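You operate a simulated robot arm through the tools that you are given. There is no shell and no other tool.

You run a simulated robot arm. Do the job below in one go: nothing can be reset, and whatever is moved stays where it is left.

Task
Wrap the carton on the turntable in three turns of film.
Fine: film brake at firm and film end gripped first; lock the turntable again after.

The check looks at the end state, three seconds after you hand in, the way a careful person would. Anything else that was tipped, shoved, dropped, spilled or broken makes it a failure.

Robot
A 7-joint arm with a two-finger parallel gripper, fixed in place. Base frame: the origin is on the floor under the middle of its stand, x ahead of it, y to its left, z up. Lengths are in mm, angles in degrees, forces in N, time in s.
With the tool pointing down near the work surface it reaches from about 100 to 640 mm from the base axis. Its first joint turns from -166.0 to 166.0 degrees. Payload 3.43 kg.
The TCP is the grasp point between the finger pads, 30 mm short of the fingertips. In the tool frame z runs along the fingers and y along their closing line. Largest opening 94 mm; finger width 28, thickness 10; the body of the gripper, 50 by 96 mm, starts 55 mm behind the TCP.
Orientation is that of the tool frame in the base frame, as a unit quaternion [w, x, y, z]. With the fingers straight down and closing along the base's y, the tool's x points along the base's -x, its y along +y and its z along -z.

Tools
- The arm moves only by the tool nudge_tool. Its arguments are lists of equal length, an entry for each row: "delta_pos": the shift along the tool's x, y, z in mm, a list of three; "delta_rot": the turn, a rotation vector about the tool's x, y, z in degrees, a list of three; "gripper": the opening, from 0 (shut) to 1 (fully open). In form: {"delta_pos": [[x, y, z], ...], "delta_rot": [[wx, wy, wz], ...], "gripper": [gripper, ...]}. A call has 1 to 20 rows; each row shifts and turns the commanded pose from where the row before left it, along the tool's axes as they then stand. A row lasts 0.2 s, in which the tool goes at most 50 mm and 8.6 degrees; a call with a longer step from one row to the next is refused whole, and so is a gripper value outside its range. A pose out of reach is approached as far as the arm can. The call stops where the force on the tool passes 40 N (or 10 N more than at its start, if that is more) or the arm is blocked; 0.2 s more then pass. Each finger travels about 108 mm/s and halts on what it meets, pressing with about 29 N; the grip force reading is that of the motor and also rises with nothing between the fingers. The clock runs only during rows and for 0.2 s after the last one: add rows that do not move to give the fingers time. It gives the time, the measured TCP pose, the force on the tool (base axes), the opening and the grip force at its end, in the units of the frame above (readings bear some noise), with the torque about the TCP (base axes, N m) and any sound that the robot's microphone picked up.
- Cameras (640 x 400 px; columns grow to the right, rows downward): "scene" is fixed at [59.8, -504.7, 1152.6]; the picture's right is [0.88, -0.47, 0.00], its down [-0.15, -0.29, -0.94] and it looks along [0.44, 0.83, -0.33] (base axes); focal length 341 px, centre (320, 200). "wrist" rides on the gripper at [76, 14, -102] in the tool frame; the picture's right is [-0.18, 0.98, 0.00], its down [-0.75, -0.14, -0.64] and it looks along [-0.63, -0.12, 0.77] (tool axes); focal length 243 px, centre (320, 200). There is no depth. A picture from a camera that has moved, and an enlarged one, comes with that camera's place and axes in the base frame and with its lens. The place of the scene camera against the robot may be out by one fixed shift of up to 12 mm in any direction.
- snapshot(camera): a new picture of that camera. It takes no simulated time.
- slide_trunk(by): moves the trunk up (or, below 0, down) by that many mm; the arm rides with it, the base frame stays. It gives what a move gives, with no picture.
- close_up(camera, box): a new picture of the part [left, top, right, bottom] of that camera's present view, enlarged. It takes no simulated time.
- sign_off(): hands the job in; it is judged then, once.

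Places have to be worked out from the pictures, the camera data and where the tool is seen. Open the gripper and draw the arm clear of the work before you hand the job in, unless the task says otherwise.

The tools are called after "Call:" as name(argument=value, ...) on one line, values as JSON. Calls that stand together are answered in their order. nudge_tool: Moves the arm, as the interface text tells. Its arguments: {"type":"object","properties":{"delta_pos":{"type":"array","items":{"type":"array","items":{"type":"number"}}},"delta_rot":{"type":"array","items":{"type":"array","items":{"type":"number"}}},"gripper":{"type":"array","items":{"type":"number"}}},"required":["delta_pos","delta_rot","gripper"]} The other tools are called the same way: slide_trunk (by) moves the trunk up or down; snapshot (camera) takes a picture; close_up (camera, box) takes an enlarged picture of a part of a camera's view; sign_off () hands the job in.

At the start:

```text
t: 0.0
eef_pos: [464.0, 265.0, 995.9]
tool_rot: [0.0, 0.0, 1.0, 0.0]
force: [-0.3, 0.5, 0.2]
wrist_torque: [-0.02, 0.01, 0.0]
gripper_width: 94.0
gripper_force: 0.1
trunk travel left (down, up): [-25.0, 565.0]
```

scene: 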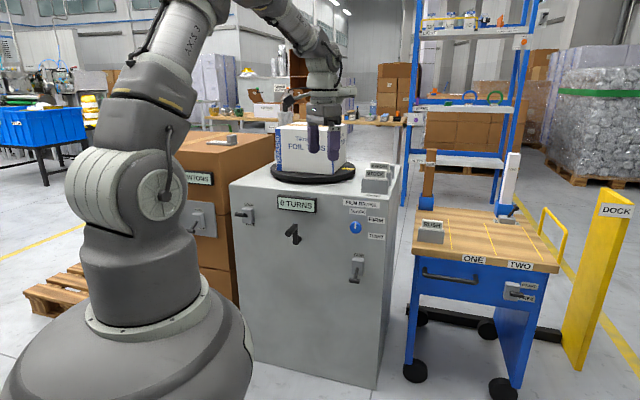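
wrist: 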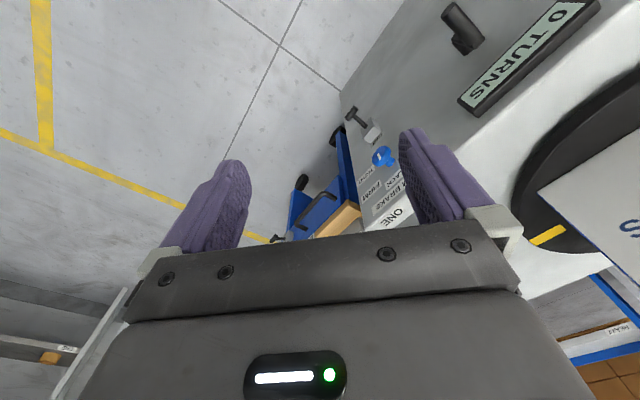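

I start by looking closely at the cabinet with the turntable, its labels and controls.

Call:
close_up(camera="scene", box=[220, 180, 410, 300])

Call:
close_up(camera="scene", box=[250, 80, 410, 200])

Call:
close_up(camera="scene", box=[400, 140, 560, 310])

Call:
close_up(camera="scene", box=[160, 120, 320, 240])

Call:
close_up(camera="wrist", box=[320, 0, 640, 280])

```text
3.33 times, centred on (315, 240) of scene
camera zoom: at [59.8, -504.7, 1152.6], right [0.88, -0.47, 0.0], down [-0.15, -0.29, -0.94], along [0.44, 0.83, -0.33], focal length 1137 px, centre (337, 67)
```

zoom: 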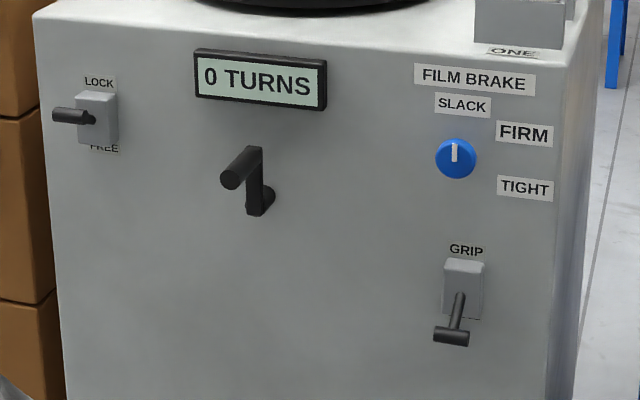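

```text
3.33 times, centred on (330, 140) of scene
camera zoom: at [59.8, -504.7, 1152.6], right [0.88, -0.47, 0.0], down [-0.15, -0.29, -0.94], along [0.44, 0.83, -0.33], focal length 1137 px, centre (287, 400)
```

zoom: 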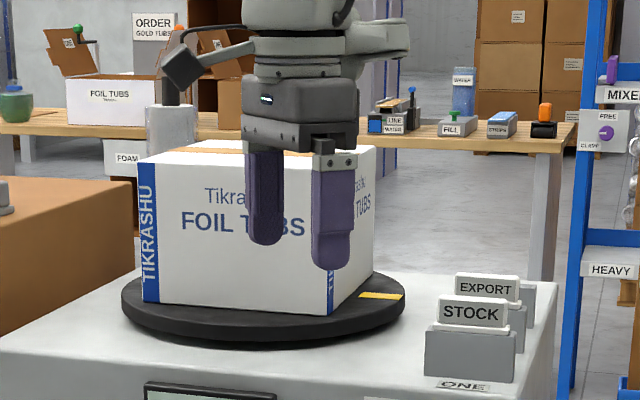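

```text
2.35 times, centred on (480, 225) of scene
camera zoom: at [59.8, -504.7, 1152.6], right [0.88, -0.47, 0.0], down [-0.15, -0.29, -0.94], along [0.44, 0.83, -0.33], focal length 802 px, centre (-56, 141)
```

zoom: 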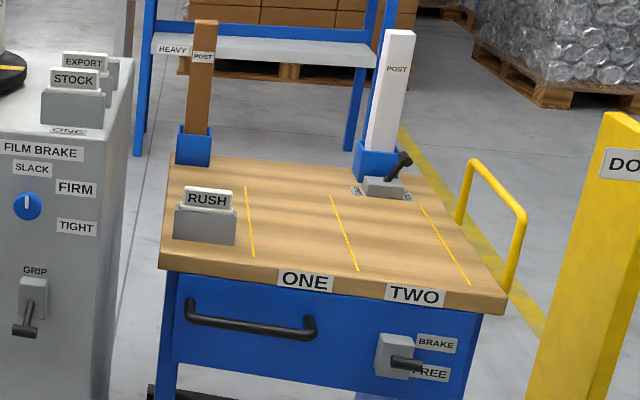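

```text
3.33 times, centred on (240, 180) of scene
camera zoom: at [59.8, -504.7, 1152.6], right [0.88, -0.47, 0.0], down [-0.15, -0.29, -0.94], along [0.44, 0.83, -0.33], focal length 1137 px, centre (587, 267)
```

zoom: 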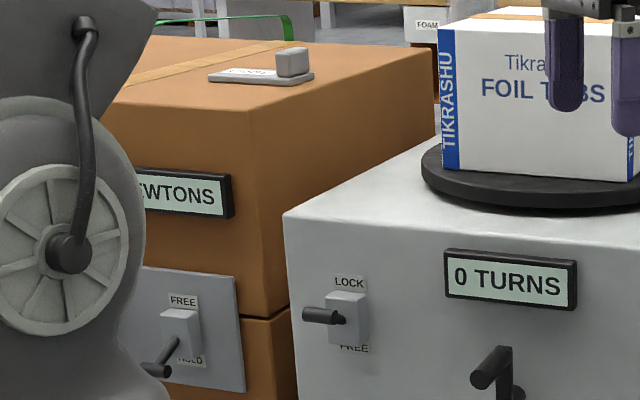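

```text
1.43 times, centred on (480, 140) of wrist
camera zoom: at [388.5, 280.1, 1098.5], right [0.18, 0.98, 0.0], down [0.75, -0.14, 0.64], along [0.63, -0.12, -0.77], focal length 347 px, centre (91, 286)
```

zoom: 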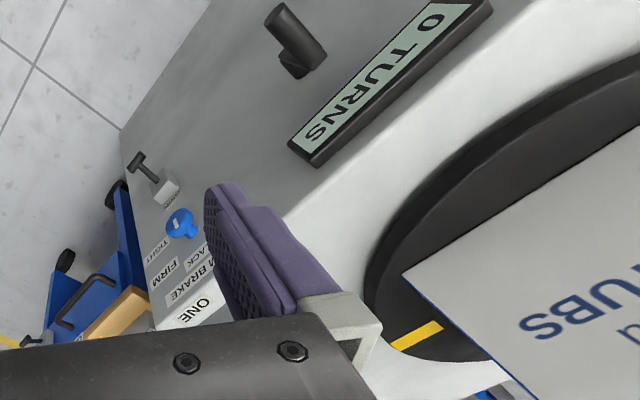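

The panel has a LOCK/FREE lever (up, at LOCK), a crank, a film brake knob (at SLACK) and a GRIP lever (down). The panel face seems to run diagonally with its inward normal near (0.66, 0.75), so I yaw the tool in free air to face it, then look.

Call:
nudge_tool(delta_pos=[[0, 0, 0], [0, 0, 0], [0, 0, 0], [0, 0, 0], [0, 0, 0], [0, 0, 0]], delta_rot=[[0, 0, -8], [0, 0, -8], [0, 0, -8], [0, 0, -8], [0, 0, -8], [0, 0, -8]], gripper=[1, 1, 1, 1, 1, 1])

Call:
snapshot(camera="wrist")

Call:
snapshot(camera="scene")

```text
t: 1.4
eef_pos: [465.0, 265.4, 996.6]
tool_rot: [0.0, -0.408, 0.913, 0.001]
force: [-0.8, -0.1, -0.3]
wrist_torque: [-0.03, 0.02, -0.02]
gripper_width: 93.9
gripper_force: 0.1
trunk travel left (down, up): [-25.0, 565.0]
```

```text
taken
camera wrist: at [403.4, 218.6, 1098.6], right [-0.61, 0.79, 0.0], down [0.61, 0.47, 0.64], along [0.51, 0.39, -0.77], focal length 243 px, centre (320, 200)
```

wrist: 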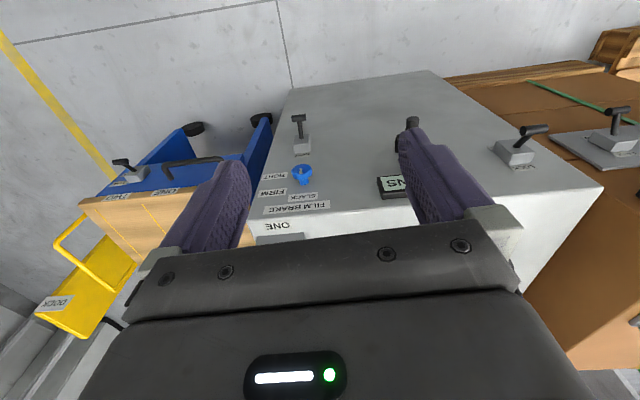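

```text
taken
```

scene: 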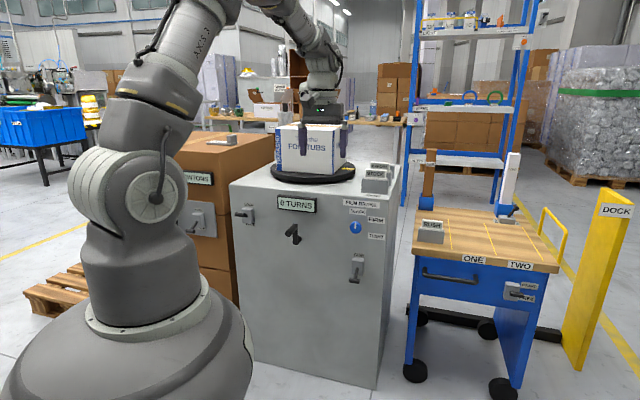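

The panel is now in good view. I lower the tool about 235 mm in front of the face and pitch it halfway toward the panel so the wrist camera looks at it squarely.

Call:
nudge_tool(delta_pos=[[0, 0, 30], [0, 0, 40], [0, 0, 40], [0, 0, 40], [0, 0, 40], [0, 0, 40], [0, 0, 0], [0, 0, 0], [0, 0, 0], [0, 0, 0], [0, 0, 0], [0, 0, 0]], delta_rot=[[0, 0, 0], [0, 0, 0], [0, 0, 0], [0, 0, 0], [0, 0, 0], [0, 0, 0], [0, -7.5, 0], [0, -7.5, 0], [0, -7.5, 0], [0, -7.5, 0], [0, -7.5, 0], [0, -7.5, 0]], gripper=[1, 1, 1, 1, 1, 1, 1, 1, 1, 1, 1, 1])

Call:
snapshot(camera="wrist")

Call:
snapshot(camera="scene")

```text
t: 4.0
eef_pos: [464.0, 265.8, 766.0]
tool_rot: [0.35, -0.376, 0.844, 0.156]
force: [1.4, -0.1, 0.2]
wrist_torque: [-0.01, 0.0, 0.0]
gripper_width: 93.9
gripper_force: 0.1
trunk travel left (down, up): [-25.0, 565.0]
```

```text
taken
camera wrist: at [369.2, 181.3, 784.6], right [-0.64, 0.75, 0.13], down [0.16, -0.04, 0.99], along [0.75, 0.66, -0.09], focal length 243 px, centre (320, 200)
```

wrist: 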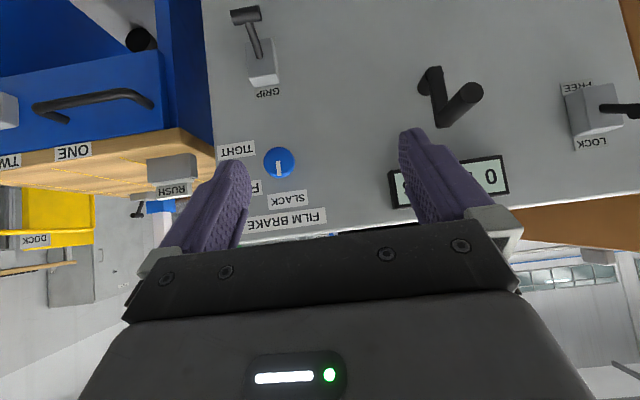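

```text
taken
```

scene: 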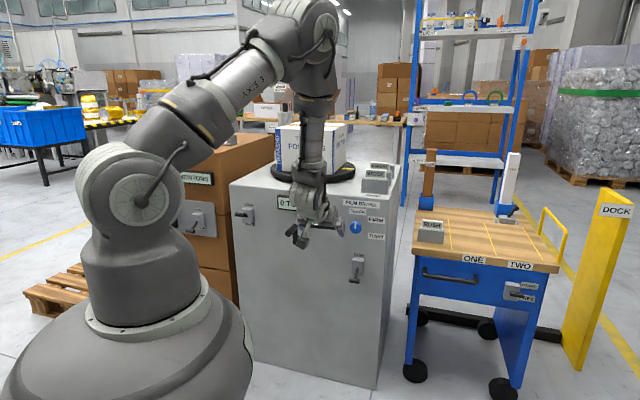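

The panel is well in view (upside down in the picture). I zoom in on each control to measure them.

Call:
close_up(camera="wrist", box=[200, 0, 360, 100])

Call:
close_up(camera="wrist", box=[200, 120, 360, 220])

Call:
close_up(camera="wrist", box=[380, 50, 540, 150])

Call:
close_up(camera="wrist", box=[480, 60, 640, 160])

```text
4.00 times, centred on (280, 50) of wrist
camera zoom: at [369.2, 181.3, 784.6], right [-0.64, 0.75, 0.13], down [0.16, -0.04, 0.99], along [0.75, 0.66, -0.09], focal length 970 px, centre (480, 800)
```

zoom: 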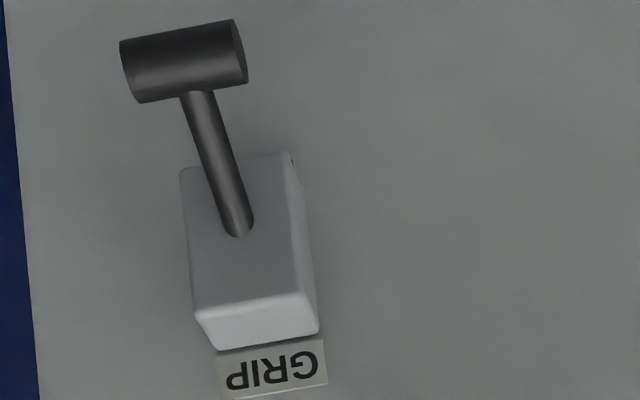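

```text
4.00 times, centred on (280, 170) of wrist
camera zoom: at [369.2, 181.3, 784.6], right [-0.64, 0.75, 0.13], down [0.16, -0.04, 0.99], along [0.75, 0.66, -0.09], focal length 970 px, centre (480, 320)
```

zoom: 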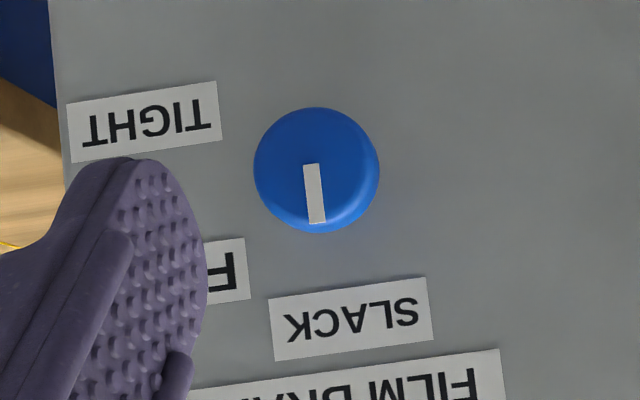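

```text
4.00 times, centred on (460, 100) of wrist
camera zoom: at [369.2, 181.3, 784.6], right [-0.64, 0.75, 0.13], down [0.16, -0.04, 0.99], along [0.75, 0.66, -0.09], focal length 970 px, centre (-240, 600)
```

zoom: 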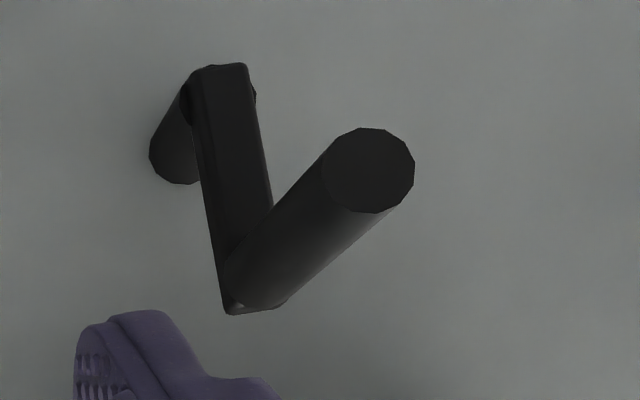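

```text
4.00 times, centred on (560, 110) of wrist
camera zoom: at [369.2, 181.3, 784.6], right [-0.64, 0.75, 0.13], down [0.16, -0.04, 0.99], along [0.75, 0.66, -0.09], focal length 970 px, centre (-640, 560)
```

zoom: 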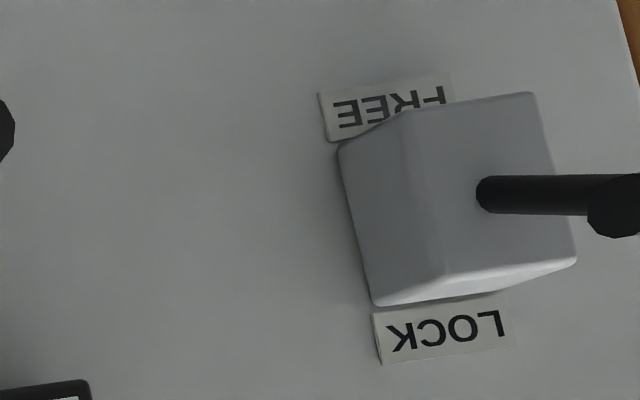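

Knob front triangulates to about (639, 354, 698) from two wrist views. I shift 200 mm left along the face to get a second base line for the crank, lock lever and the face's orientation.

Call:
nudge_tool(delta_pos=[[0, 30, 0], [0, 40, 0], [0, 40, 0], [0, 40, 0], [0, 40, 0], [0, 10, 0]], delta_rot=[[0, 0, 0], [0, 0, 0], [0, 0, 0], [0, 0, 0], [0, 0, 0], [0, 0, 0]], gripper=[1, 1, 1, 1, 1, 1])

Call:
snapshot(camera="wrist")

Call:
close_up(camera="wrist", box=[60, 0, 220, 100])

Call:
close_up(camera="wrist", box=[200, 50, 360, 150])

Call:
close_up(camera="wrist", box=[360, 50, 520, 150])

Call:
close_up(camera="wrist", box=[40, 120, 200, 220])

```text
t: 5.4
eef_pos: [315.2, 398.9, 766.5]
tool_rot: [0.35, -0.376, 0.844, 0.156]
force: [-0.6, -0.4, 0.0]
wrist_torque: [0.01, 0.02, 0.0]
gripper_width: 94.2
gripper_force: 0.1
trunk travel left (down, up): [-25.0, 565.0]
```

```text
taken
camera wrist: at [220.0, 315.4, 783.7], right [-0.64, 0.75, 0.13], down [0.16, -0.04, 0.99], along [0.75, 0.66, -0.1], focal length 243 px, centre (320, 200)
```

wrist: 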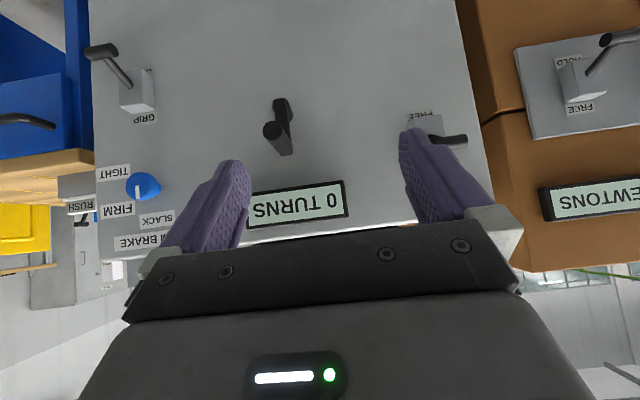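

```text
4.00 times, centred on (140, 50) of wrist
camera zoom: at [220.0, 315.4, 783.7], right [-0.64, 0.75, 0.13], down [0.16, -0.04, 0.99], along [0.75, 0.66, -0.1], focal length 970 px, centre (1040, 800)
```

zoom: 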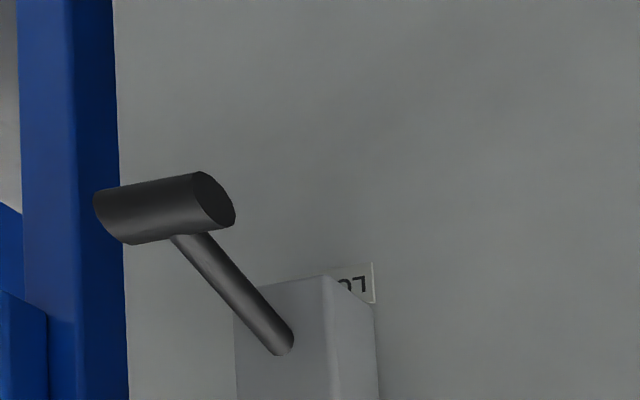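

```text
4.00 times, centred on (280, 100) of wrist
camera zoom: at [220.0, 315.4, 783.7], right [-0.64, 0.75, 0.13], down [0.16, -0.04, 0.99], along [0.75, 0.66, -0.1], focal length 970 px, centre (480, 600)
```

zoom: 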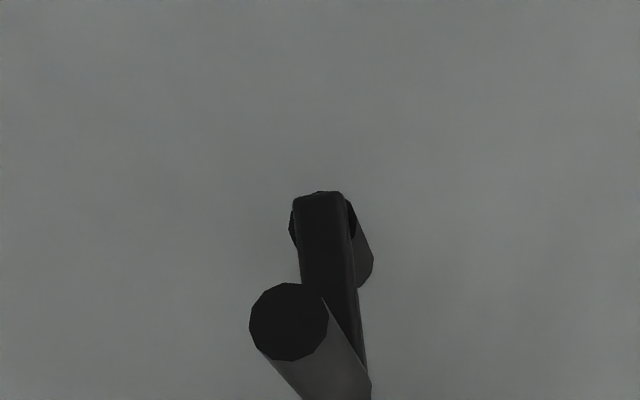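

```text
4.00 times, centred on (440, 100) of wrist
camera zoom: at [220.0, 315.4, 783.7], right [-0.64, 0.75, 0.13], down [0.16, -0.04, 0.99], along [0.75, 0.66, -0.1], focal length 970 px, centre (-160, 600)
```

zoom: 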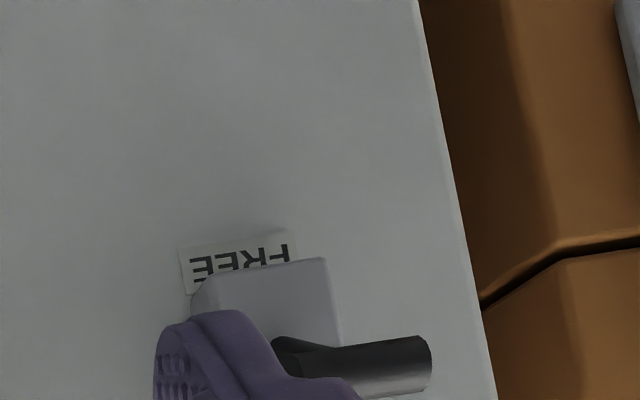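

```text
4.00 times, centred on (120, 170) of wrist
camera zoom: at [220.0, 315.4, 783.7], right [-0.64, 0.75, 0.13], down [0.16, -0.04, 0.99], along [0.75, 0.66, -0.1], focal length 970 px, centre (1120, 320)
```

zoom: 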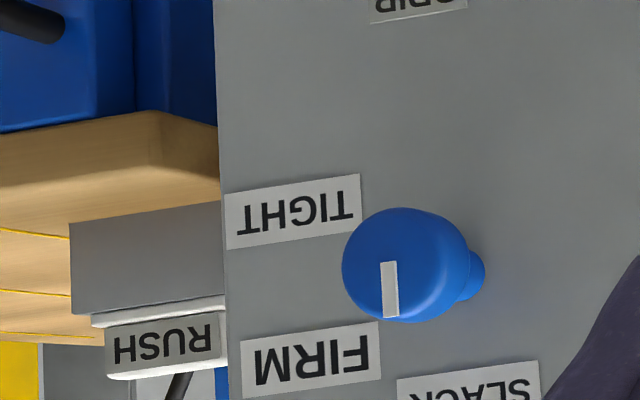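

Triangulation from the two views gives the face plane with inward normal ≈ (0.705, 0.710), about 720 mm from the base axis; crank hub near face coordinate u≈-8, z≈620 with a 60 mm radius, handle tip z≈680. I now test whether the arm can point the tool fully horizontally at the face from here (215 mm clear).

Call:
nudge_tool(delta_pos=[[0, 0, 0], [0, 0, 0], [0, 0, 0], [0, 0, 0], [0, 0, 0], [0, 0, 0]], delta_rot=[[0, -7.5, 0], [0, -7.5, 0], [0, -7.5, 0], [0, -7.5, 0], [0, -7.5, 0], [0, -7.5, 0]], gripper=[1, 1, 1, 1, 1, 1])

Call:
snapshot(camera="scene")

Call:
snapshot(camera="wrist")

```text
t: 6.8
eef_pos: [315.4, 399.9, 765.0]
tool_rot: [0.647, -0.287, 0.645, 0.288]
force: [0.5, 0.3, 0.3]
wrist_torque: [0.02, -0.02, -0.01]
gripper_width: 94.1
gripper_force: 0.1
trunk travel left (down, up): [-25.0, 565.0]
```

```text
taken
```

scene: 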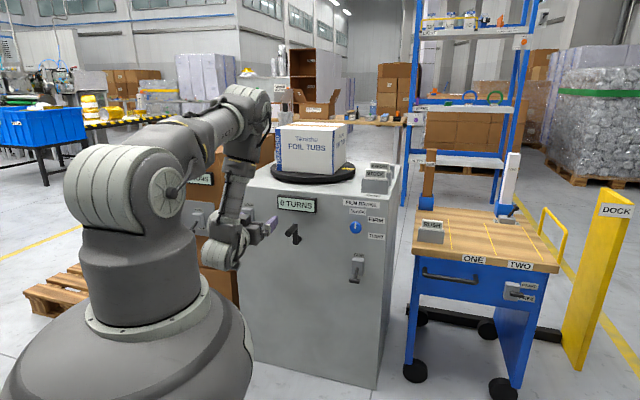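

```text
taken
camera wrist: at [236.8, 333.2, 689.5], right [-0.73, 0.66, 0.18], down [-0.33, -0.57, 0.75], along [0.6, 0.49, 0.63], focal length 243 px, centre (320, 200)
```

wrist: 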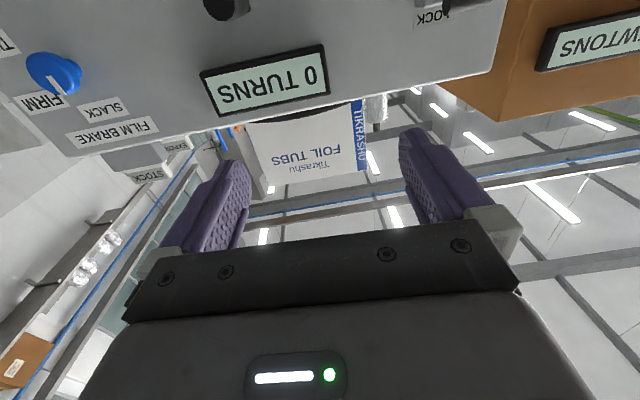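

The arm reaches horizontal pointing fine. I correct the yaw by about 2.8° to match the face, then move right and down to stand in front of the film brake knob, staying well clear of the crank handle (tip at ~97 mm off the face).

Call:
nudge_tool(delta_pos=[[0, 0, 0], [9, -30, 0], [9, -38, 0], [9, -38, 0], [9, -38, 0], [9, -38, 0], [9, -38, 0], [9, -39, 0], [0, 0, 0]], delta_rot=[[2.8, 0, 0], [0, 0, 0], [0, 0, 0], [0, 0, 0], [0, 0, 0], [0, 0, 0], [0, 0, 0], [0, 0, 0], [0, 0, 0]], gripper=[1, 1, 1, 1, 1, 1, 1, 1, 1])

Call:
snapshot(camera="wrist")

Call:
snapshot(camera="scene")

```text
t: 7.3
eef_pos: [323.7, 391.5, 762.3]
tool_rot: [0.653, -0.274, 0.653, 0.269]
force: [8.8, 16.3, -8.5]
wrist_torque: [-0.27, -0.17, -0.64]
gripper_width: 94.3
gripper_force: 0.1
trunk travel left (down, up): [-25.0, 565.0]
stopped in row 2: the force on the tool passed its limit at 52 N (the readings are from after the stop); the commanded pose is now the measured one
```

```text
taken
camera wrist: at [242.3, 328.6, 685.6], right [-0.7, 0.69, 0.18], down [-0.35, -0.55, 0.76], along [0.62, 0.47, 0.63], focal length 243 px, centre (320, 200)
```

wrist: 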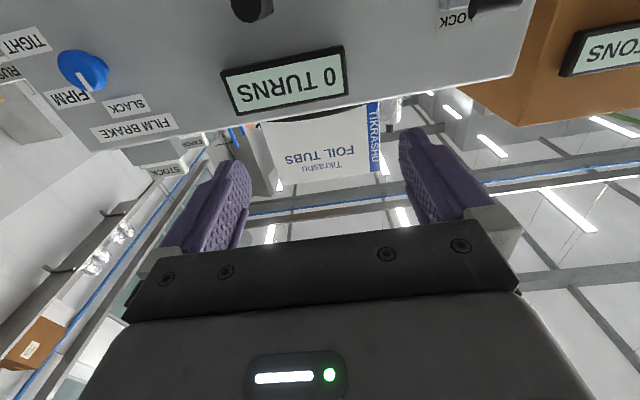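

```text
taken
```

scene: 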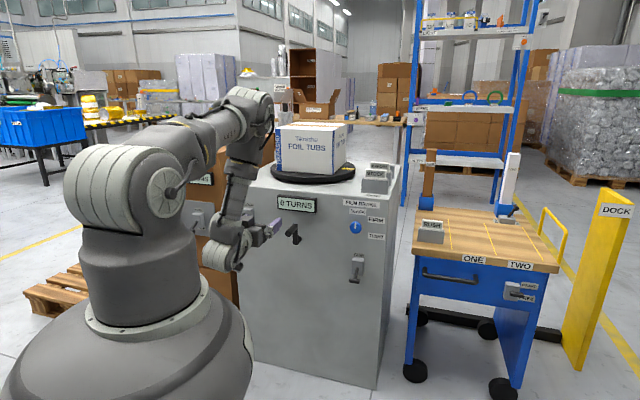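

Something loaded the tool early in that move (52 N). I hold still one row to see whether the force is a lasting contact.

Call:
nudge_tool(delta_pos=[[0, 0, 0], [0, 0, 0]], delta_rot=[[0, 0, 0], [0, 0, 0]], gripper=[1, 1])

Call:
close_up(camera="scene", box=[160, 70, 320, 300])

```text
t: 7.9
eef_pos: [323.8, 391.3, 762.3]
tool_rot: [0.653, -0.273, 0.653, 0.27]
force: [10.7, 22.6, -8.5]
wrist_torque: [-0.79, 0.0, -1.1]
gripper_width: 94.0
gripper_force: 0.1
trunk travel left (down, up): [-25.0, 565.0]
```

```text
1.74 times, centred on (240, 185) of scene
camera zoom: at [59.8, -504.7, 1152.6], right [0.88, -0.47, 0.0], down [-0.15, -0.29, -0.94], along [0.44, 0.83, -0.33], focal length 593 px, centre (459, 226)
```

zoom: 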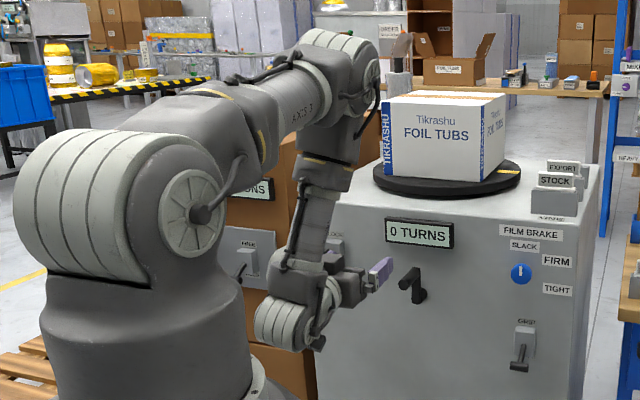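

The contact persists and pushes the tool forward-left, which fits the gripper body touching the arm's own folded forearm. I unfold the wrist by pitching the tool back down a little.

Call:
nudge_tool(delta_pos=[[0, 0, 0], [0, 0, 0], [0, 0, 0], [0, 0, 0]], delta_rot=[[0, 5, 0], [0, 8, 0], [0, 8, 0], [0, 8, 0]], gripper=[1, 1, 1, 1])

Call:
close_up(camera="scene", box=[160, 70, 320, 300])

```text
t: 8.9
eef_pos: [324.0, 391.1, 761.9]
tool_rot: [0.467, -0.334, 0.796, 0.193]
force: [0.3, -0.3, 0.2]
wrist_torque: [0.0, -0.02, 0.01]
gripper_width: 94.1
gripper_force: 0.1
trunk travel left (down, up): [-25.0, 565.0]
```

```text
1.74 times, centred on (240, 185) of scene
camera zoom: at [59.8, -504.7, 1152.6], right [0.88, -0.47, 0.0], down [-0.15, -0.29, -0.94], along [0.44, 0.83, -0.33], focal length 593 px, centre (459, 226)
```

zoom: 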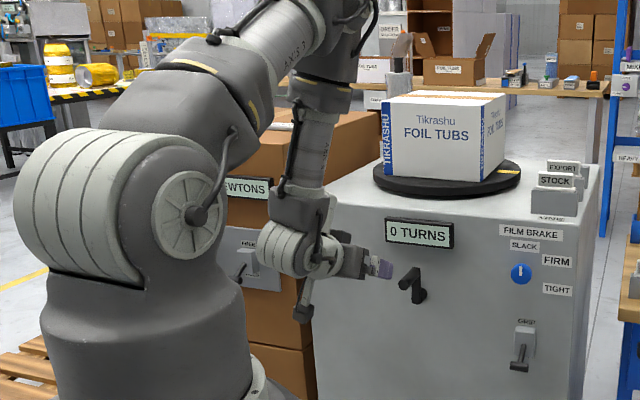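

Free again, so the fold limit occurs only close in; further out the forearm is less folded. I keep the tool tilted, slide right and down in front of the knob, go forward to about 120 mm off the face, and only then pitch to horizontal.

Call:
nudge_tool(delta_pos=[[7.5, -35.2, 4.2], [7.5, -35.2, 4.2], [7.5, -35.2, 4.2], [7.5, -35.2, 4.2], [7.5, -35.2, 4.2], [7.5, -35.2, 4.2], [7.5, -35.2, 4.2], [-14.7, 0, 26.2], [-14.7, 0, 26.2], [-14.7, 0, 26.2], [0, 0, 0], [0, 0, 0], [0, 0, 0], [0, 0, 0]], delta_rot=[[0, 0, 0], [0, 0, 0], [0, 0, 0], [0, 0, 0], [0, 0, 0], [0, 0, 0], [0, 0, 0], [0, 0, 0], [0, 0, 0], [0, 0, 0], [0, -7.3, 0], [0, -7.3, 0], [0, -7.3, 0], [0, -7.3, 0]], gripper=[1, 1, 1, 1, 1, 1, 1, 1, 1, 1, 1, 1, 1, 1])

Call:
snapshot(camera="wrist")

Call:
snapshot(camera="scene")

```text
t: 11.9
eef_pos: [563.7, 280.0, 704.1]
tool_rot: [0.655, -0.273, 0.65, 0.271]
force: [0.4, -0.3, 0.0]
wrist_torque: [-0.03, 0.0, -0.02]
gripper_width: 94.0
gripper_force: 0.1
trunk travel left (down, up): [-25.0, 565.0]
```

```text
taken
camera wrist: at [481.7, 219.0, 626.6], right [-0.7, 0.69, 0.18], down [-0.36, -0.56, 0.75], along [0.62, 0.46, 0.64], focal length 243 px, centre (320, 200)
```

wrist: 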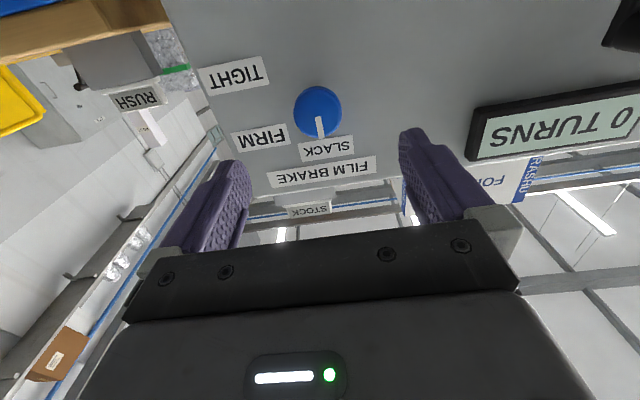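

```text
taken
```

scene: 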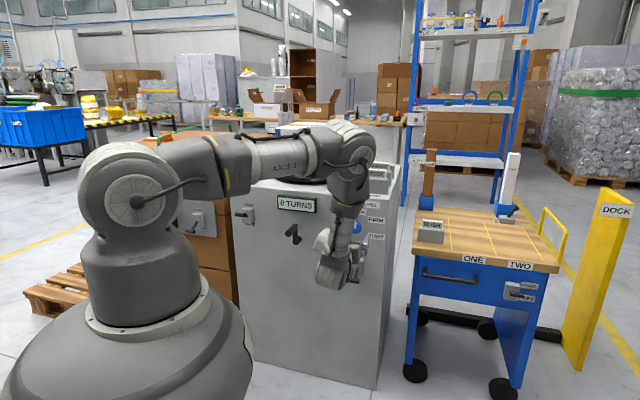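

No contact now, tool horizontal facing the knob. I zoom in to refine the knob's position relative to the tool.

Call:
close_up(camera="wrist", box=[240, 50, 400, 150])

Call:
close_up(camera="scene", box=[280, 180, 420, 300])

```text
4.00 times, centred on (320, 100) of wrist
camera zoom: at [481.7, 219.0, 626.6], right [-0.7, 0.69, 0.18], down [-0.36, -0.56, 0.75], along [0.62, 0.46, 0.64], focal length 970 px, centre (320, 600)
```

zoom: 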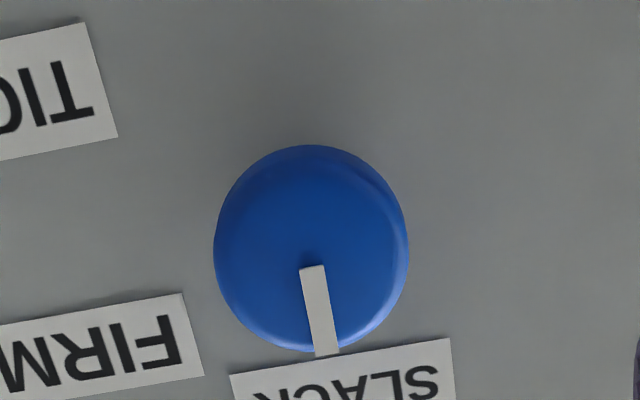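

```text
3.33 times, centred on (350, 240) of scene
camera zoom: at [59.8, -504.7, 1152.6], right [0.88, -0.47, 0.0], down [-0.15, -0.29, -0.94], along [0.44, 0.83, -0.33], focal length 1137 px, centre (220, 67)
```

zoom: 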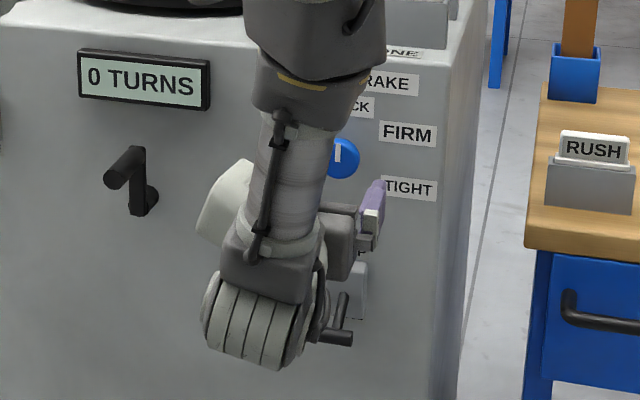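

The knob front centre refines to about 691 mm along the normal (29 mm proud), u≈201.6, z≈700, radius 20. I advance so the fingertips straddle the knob about 10 mm short of the face.

Call:
nudge_tool(delta_pos=[[4.3, 1.1, 0], [0, 0, 30], [0, 0, 30], [0, 0, 15], [0, 0, 7]], delta_rot=[[0, 0, 0], [0, 0, 0], [0, 0, 0], [0, 0, 0], [0, 0, 0]], gripper=[1, 1, 1, 1, 1])

Call:
snapshot(camera="wrist")

```text
t: 13.1
eef_pos: [619.3, 340.8, 699.1]
tool_rot: [0.653, -0.274, 0.651, 0.272]
force: [0.4, 0.9, -0.2]
wrist_torque: [-0.02, -0.01, 0.0]
gripper_width: 94.1
gripper_force: 0.0
trunk travel left (down, up): [-25.0, 565.0]
```

```text
taken
camera wrist: at [538.6, 277.9, 623.2], right [-0.7, 0.69, 0.18], down [-0.36, -0.55, 0.75], along [0.62, 0.46, 0.63], focal length 243 px, centre (320, 200)
```

wrist: 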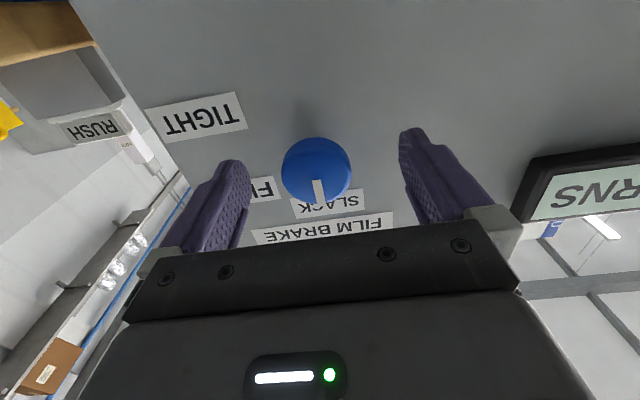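

The knob sits between the fingertips with about 20 mm overlap, centred. I close on it.

Call:
nudge_tool(delta_pos=[[0, 0, 0], [0, 0, 0], [0, 0, 0], [0, 0, 0]], delta_rot=[[0, 0, 0], [0, 0, 0], [0, 0, 0], [0, 0, 0]], gripper=[0.3, 0.3, 0.3, 0.3])

Call:
snapshot(camera="wrist")

```text
t: 14.1
eef_pos: [621.8, 339.5, 699.6]
tool_rot: [0.654, -0.272, 0.652, 0.27]
force: [11.1, -6.0, 1.3]
wrist_torque: [-0.24, 0.22, -0.39]
gripper_width: 39.5
gripper_force: 44.3
trunk travel left (down, up): [-25.0, 565.0]
```

```text
taken
camera wrist: at [539.9, 276.6, 623.2], right [-0.7, 0.69, 0.18], down [-0.36, -0.55, 0.75], along [0.62, 0.46, 0.63], focal length 243 px, centre (320, 200)
```

wrist: 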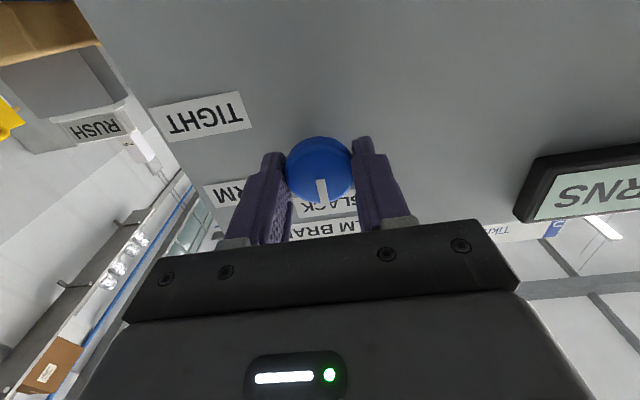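

Gripped at 39.5 mm; the tool was pulled ~2.6 mm toward +u, so I recentre by that and begin turning clockwise (+z) 30° to check response.

Call:
nudge_tool(delta_pos=[[0, -2.6, 0], [0, 0, 0], [0, 0, 0], [0, 0, 0], [0, 0, 0]], delta_rot=[[0, 0, 0], [0, 0, 7.5], [0, 0, 7.5], [0, 0, 7.5], [0, 0, 7.5]], gripper=[0.3, 0.3, 0.3, 0.3, 0.3])

Call:
snapshot(camera="wrist")

Call:
close_up(camera="scene", box=[280, 180, 420, 300])

```text
t: 15.3
eef_pos: [620.6, 338.5, 700.1]
tool_rot: [0.562, -0.096, 0.7, 0.431]
force: [1.4, -0.2, 3.2]
wrist_torque: [0.77, -0.76, -0.56]
gripper_width: 39.5
gripper_force: 44.7
trunk travel left (down, up): [-25.0, 565.0]
```

```text
taken
camera wrist: at [514.3, 301.7, 640.4], right [-0.54, 0.53, 0.65], down [-0.1, -0.81, 0.58], along [0.83, 0.25, 0.49], focal length 243 px, centre (320, 200)
```

wrist: 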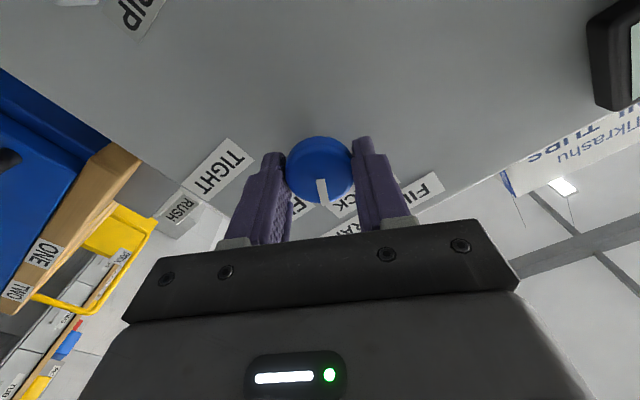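

```text
3.33 times, centred on (350, 240) of scene
camera zoom: at [59.8, -504.7, 1152.6], right [0.88, -0.47, 0.0], down [-0.15, -0.29, -0.94], along [0.44, 0.83, -0.33], focal length 1137 px, centre (220, 67)
```

zoom: 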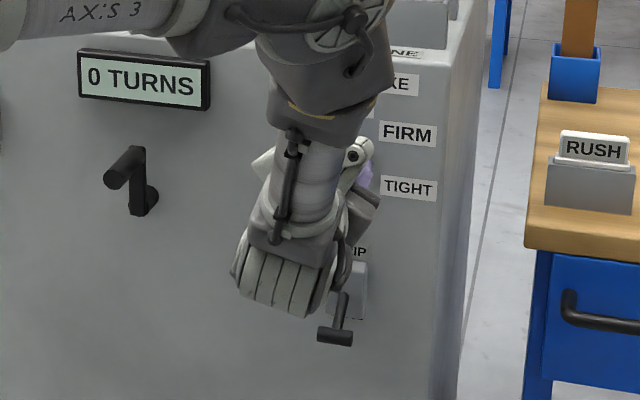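

The knob turns with the tool (pointer fixed relative to the fingers), now about 30°. I continue another 30° and look at the pointer against the labels.

Call:
nudge_tool(delta_pos=[[0, 0, 0], [0, 0, 0], [0, 0, 0], [0, 0, 0]], delta_rot=[[0, 0, 7.5], [0, 0, 7.5], [0, 0, 7.5], [0, 0, 7.5]], gripper=[0.3, 0.3, 0.3, 0.3])

Call:
snapshot(camera="wrist")

Call:
snapshot(camera="scene")

```text
t: 16.3
eef_pos: [622.3, 338.1, 699.7]
tool_rot: [0.43, 0.09, 0.701, 0.562]
force: [0.4, 1.3, 7.1]
wrist_torque: [0.03, 0.02, 0.24]
gripper_width: 39.5
gripper_force: 45.1
trunk travel left (down, up): [-25.0, 565.0]
```

```text
taken
camera wrist: at [498.0, 317.7, 673.5], right [-0.24, 0.23, 0.94], down [0.06, -0.96, 0.25], along [0.97, 0.12, 0.22], focal length 243 px, centre (320, 200)
```

wrist: 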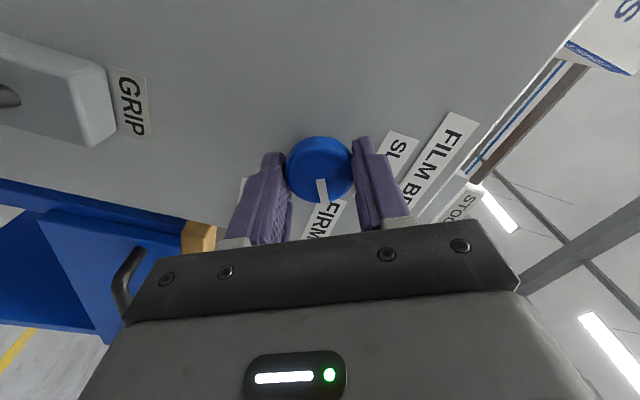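

```text
taken
```

scene: 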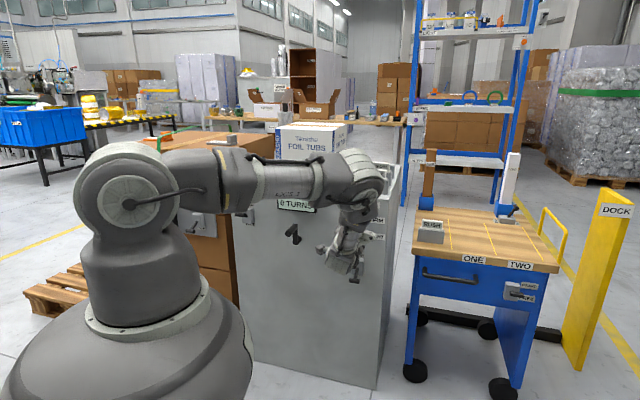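

At 60° the pointer heads straight into the FIRM label. I zoom to confirm before releasing.

Call:
close_up(camera="wrist", box=[240, 120, 400, 250])

Call:
nudge_tool(delta_pos=[[0, 0, 0], [0, 0, 0], [0, 0, 0]], delta_rot=[[0, 0, 0], [0, 0, 0], [0, 0, 0]], gripper=[1, 1, 1])

Call:
close_up(camera="wrist", box=[200, 100, 440, 250])

```text
3.08 times, centred on (320, 185) of wrist
camera zoom: at [498.0, 317.7, 673.5], right [-0.24, 0.23, 0.94], down [0.06, -0.96, 0.25], along [0.97, 0.12, 0.22], focal length 746 px, centre (320, 246)
```

zoom: 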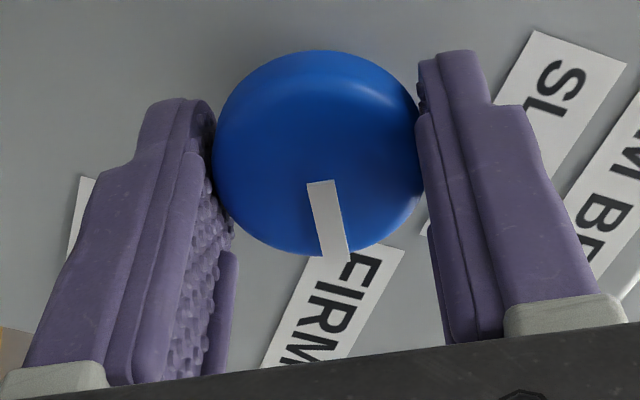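

```text
t: 17.1
eef_pos: [622.4, 337.6, 700.4]
tool_rot: [0.431, 0.088, 0.701, 0.561]
force: [0.0, 0.5, 0.1]
wrist_torque: [-0.01, 0.02, -0.07]
gripper_width: 94.2
gripper_force: 0.1
trunk travel left (down, up): [-25.0, 565.0]
```

```text
2.67 times, centred on (320, 175) of wrist
camera zoom: at [498.4, 317.5, 672.8], right [-0.24, 0.24, 0.94], down [0.06, -0.96, 0.26], along [0.97, 0.12, 0.22], focal length 647 px, centre (320, 267)
```

zoom: 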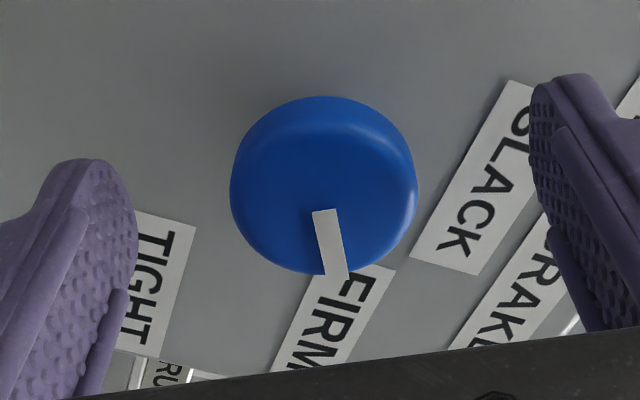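

Released; the knob holds with the pointer at FIRM. I back straight off 85 mm and roll back, then check the pointer from in front.

Call:
nudge_tool(delta_pos=[[0, 0, -25], [0, 0, -30], [0, 0, -30], [0, 0, 0], [0, 0, 0], [0, 0, 0], [0, 0, 0], [0, 0, 0], [0, 0, 0], [0, 0, 0], [0, 0, 0]], delta_rot=[[0, 0, 0], [0, 0, 0], [0, 0, 0], [0, 0, -7.5], [0, 0, -7.5], [0, 0, -7.5], [0, 0, -7.5], [0, 0, -7.5], [0, 0, -7.5], [0, 0, -7.5], [0, 0, -7.5]], gripper=[1, 1, 1, 1, 1, 1, 1, 1, 1, 1, 1])

Call:
close_up(camera="wrist", box=[200, 50, 440, 200])

Call:
snapshot(camera="wrist")

```text
t: 19.5
eef_pos: [562.5, 278.1, 698.8]
tool_rot: [0.654, -0.274, 0.651, 0.271]
force: [0.0, 0.8, 0.0]
wrist_torque: [-0.02, 0.0, -0.04]
gripper_width: 94.0
gripper_force: 0.0
trunk travel left (down, up): [-25.0, 565.0]
```

```text
2.67 times, centred on (320, 125) of wrist
camera zoom: at [480.9, 215.7, 622.3], right [-0.7, 0.69, 0.18], down [-0.36, -0.55, 0.75], along [0.62, 0.46, 0.63], focal length 647 px, centre (320, 400)
```

zoom: 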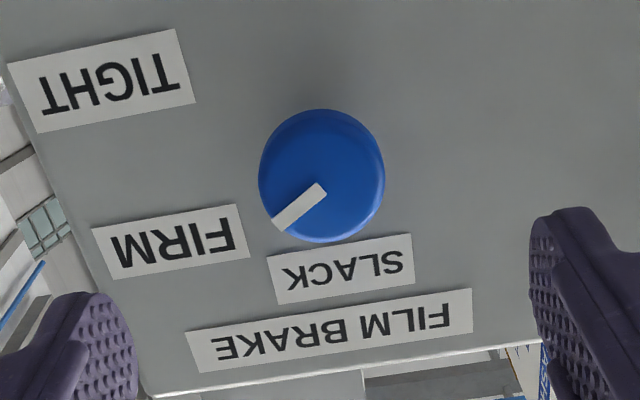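

```text
taken
camera wrist: at [480.9, 215.7, 622.3], right [-0.7, 0.69, 0.18], down [-0.36, -0.55, 0.75], along [0.62, 0.46, 0.63], focal length 243 px, centre (320, 200)
```

wrist: 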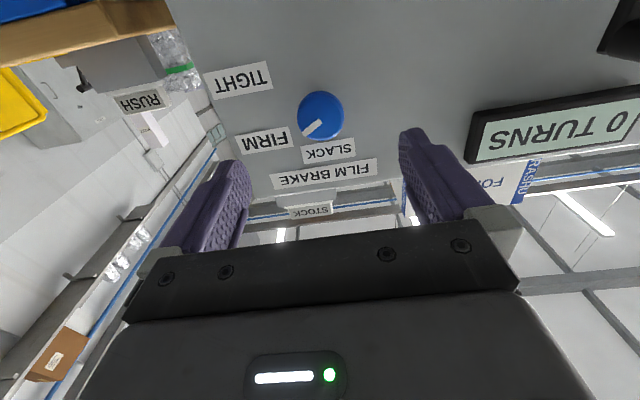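

The pointer computes to about 61° clockwise from SLACK, at FIRM. Next is the GRIP lever (bar near u≈212, ~66 mm off the face, z≈526): I pitch the tool 45° down and descend to look at it.

Call:
nudge_tool(delta_pos=[[0, 0, 0], [0, 0, 0], [0, 0, 0], [0, 0, 0], [0, 0, 0], [0, 0, 0], [20.5, -3, 20.5], [20.5, -3, 20.5], [20.5, -3, 20.5], [20.5, 0, 20.5]], delta_rot=[[0, 7.5, 0], [0, 7.5, 0], [0, 7.5, 0], [0, 7.5, 0], [0, 7.5, 0], [0, 7.5, 0], [0, 0, 0], [0, 0, 0], [0, 0, 0], [0, 0, 0]], gripper=[1, 1, 1, 1, 1, 1, 1, 1, 1, 1])

Call:
snapshot(camera="wrist")

Call:
close_up(camera="wrist", box=[220, 50, 420, 175])

Call:
snapshot(camera="scene")

```text
t: 21.7
eef_pos: [569.8, 271.2, 582.6]
tool_rot: [0.355, -0.356, 0.852, 0.146]
force: [-0.7, 0.5, 1.4]
wrist_torque: [-0.01, -0.01, 0.01]
gripper_width: 93.8
gripper_force: 0.1
trunk travel left (down, up): [-25.0, 565.0]
```

```text
taken
camera wrist: at [470.5, 192.3, 601.6], right [-0.61, 0.78, 0.13], down [0.15, -0.04, 0.99], along [0.78, 0.62, -0.09], focal length 243 px, centre (320, 200)
```

wrist: 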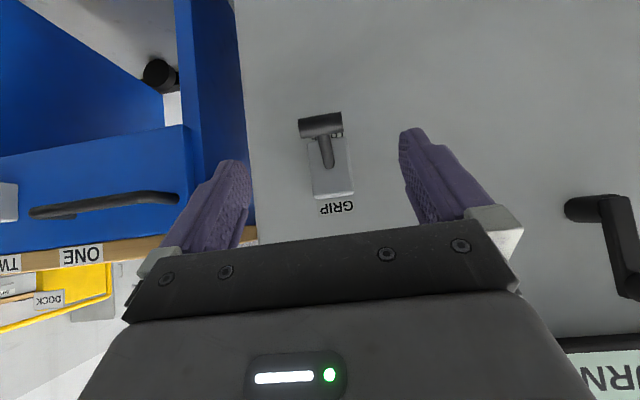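

```text
3.20 times, centred on (320, 112) of wrist
camera zoom: at [470.5, 192.3, 601.6], right [-0.61, 0.78, 0.13], down [0.15, -0.04, 0.99], along [0.78, 0.62, -0.09], focal length 776 px, centre (320, 480)
```

zoom: 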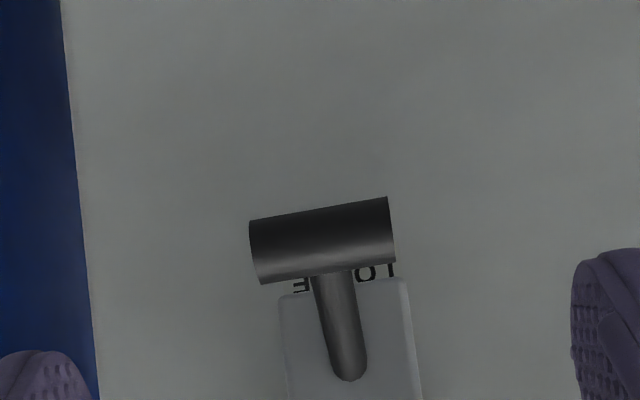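

```text
taken
```

scene: 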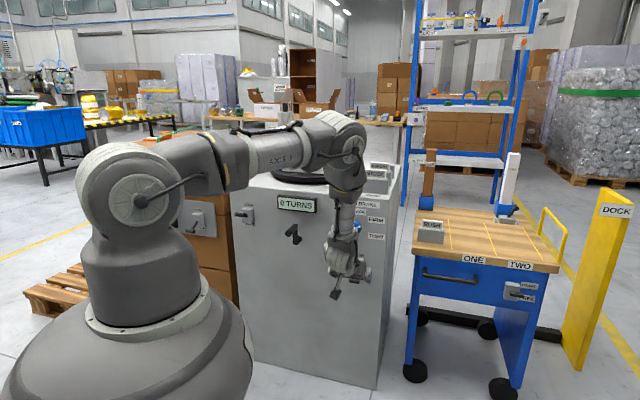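

Bar centre confirmed at d≈654, u≈212, z≈525, length 35 mm. I advance along the tool axis so the fingers straddle the bar's two ends, then close on it.

Call:
nudge_tool(delta_pos=[[-0.6, 0.4, 30], [-0.6, 0.4, 30], [-0.6, 0.4, 20], [0, 0, 0], [0, 0, 0], [0, 0, 0], [0, 0, 0]], delta_rot=[[0, 0, 0], [0, 0, 0], [0, 0, 0], [0, 0, 0], [0, 0, 0], [0, 0, 0], [0, 0, 0]], gripper=[1, 1, 1, 1, 0.2, 0.2, 0.2])

Call:
snapshot(camera="wrist")

```text
t: 23.3
eef_pos: [608.4, 312.8, 527.2]
tool_rot: [0.354, -0.356, 0.853, 0.146]
force: [0.4, -6.7, -4.4]
wrist_torque: [0.0, 0.14, -0.42]
gripper_width: 34.0
gripper_force: 44.8
trunk travel left (down, up): [-25.0, 565.0]
```

```text
taken
camera wrist: at [510.7, 233.6, 546.0], right [-0.61, 0.79, 0.13], down [0.15, -0.04, 0.99], along [0.78, 0.62, -0.09], focal length 243 px, centre (320, 200)
```

wrist: 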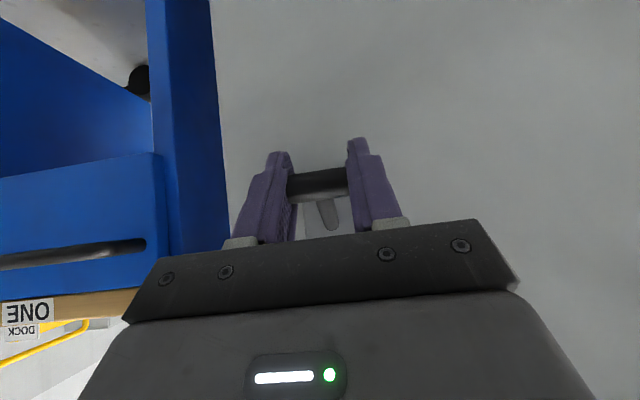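

Firm grip on the bar ends (34 mm). I lift it along its arc about the pivot, in small steps, watching the force.

Call:
nudge_tool(delta_pos=[[-3.2, 0, -5.8], [-3.5, 0, -5.5], [-4.0, 0, -5.0], [-4.4, 0, -4.6]], delta_rot=[[0, 0, 0], [0, 0, 0], [0, 0, 0], [0, 0, 0]], gripper=[0.2, 0.2, 0.2, 0.2])

Call:
snapshot(camera="wrist")

```text
t: 24.5
eef_pos: [603.8, 308.2, 548.5]
tool_rot: [0.35, -0.355, 0.855, 0.143]
force: [-0.7, -8.3, -1.7]
wrist_torque: [-0.1, 0.02, -0.87]
gripper_width: 33.9
gripper_force: 45.3
trunk travel left (down, up): [-25.0, 565.0]
stopped in row 4: the force on the tool passed its limit at 42 N (the readings are from after the stop); the commanded pose is now the measured one
```

```text
taken
camera wrist: at [505.4, 228.6, 569.0], right [-0.6, 0.79, 0.13], down [0.16, -0.04, 0.99], along [0.78, 0.62, -0.11], focal length 243 px, centre (320, 200)
```

wrist: 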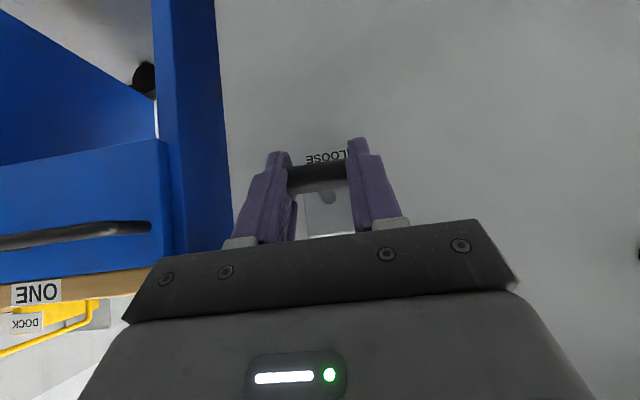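

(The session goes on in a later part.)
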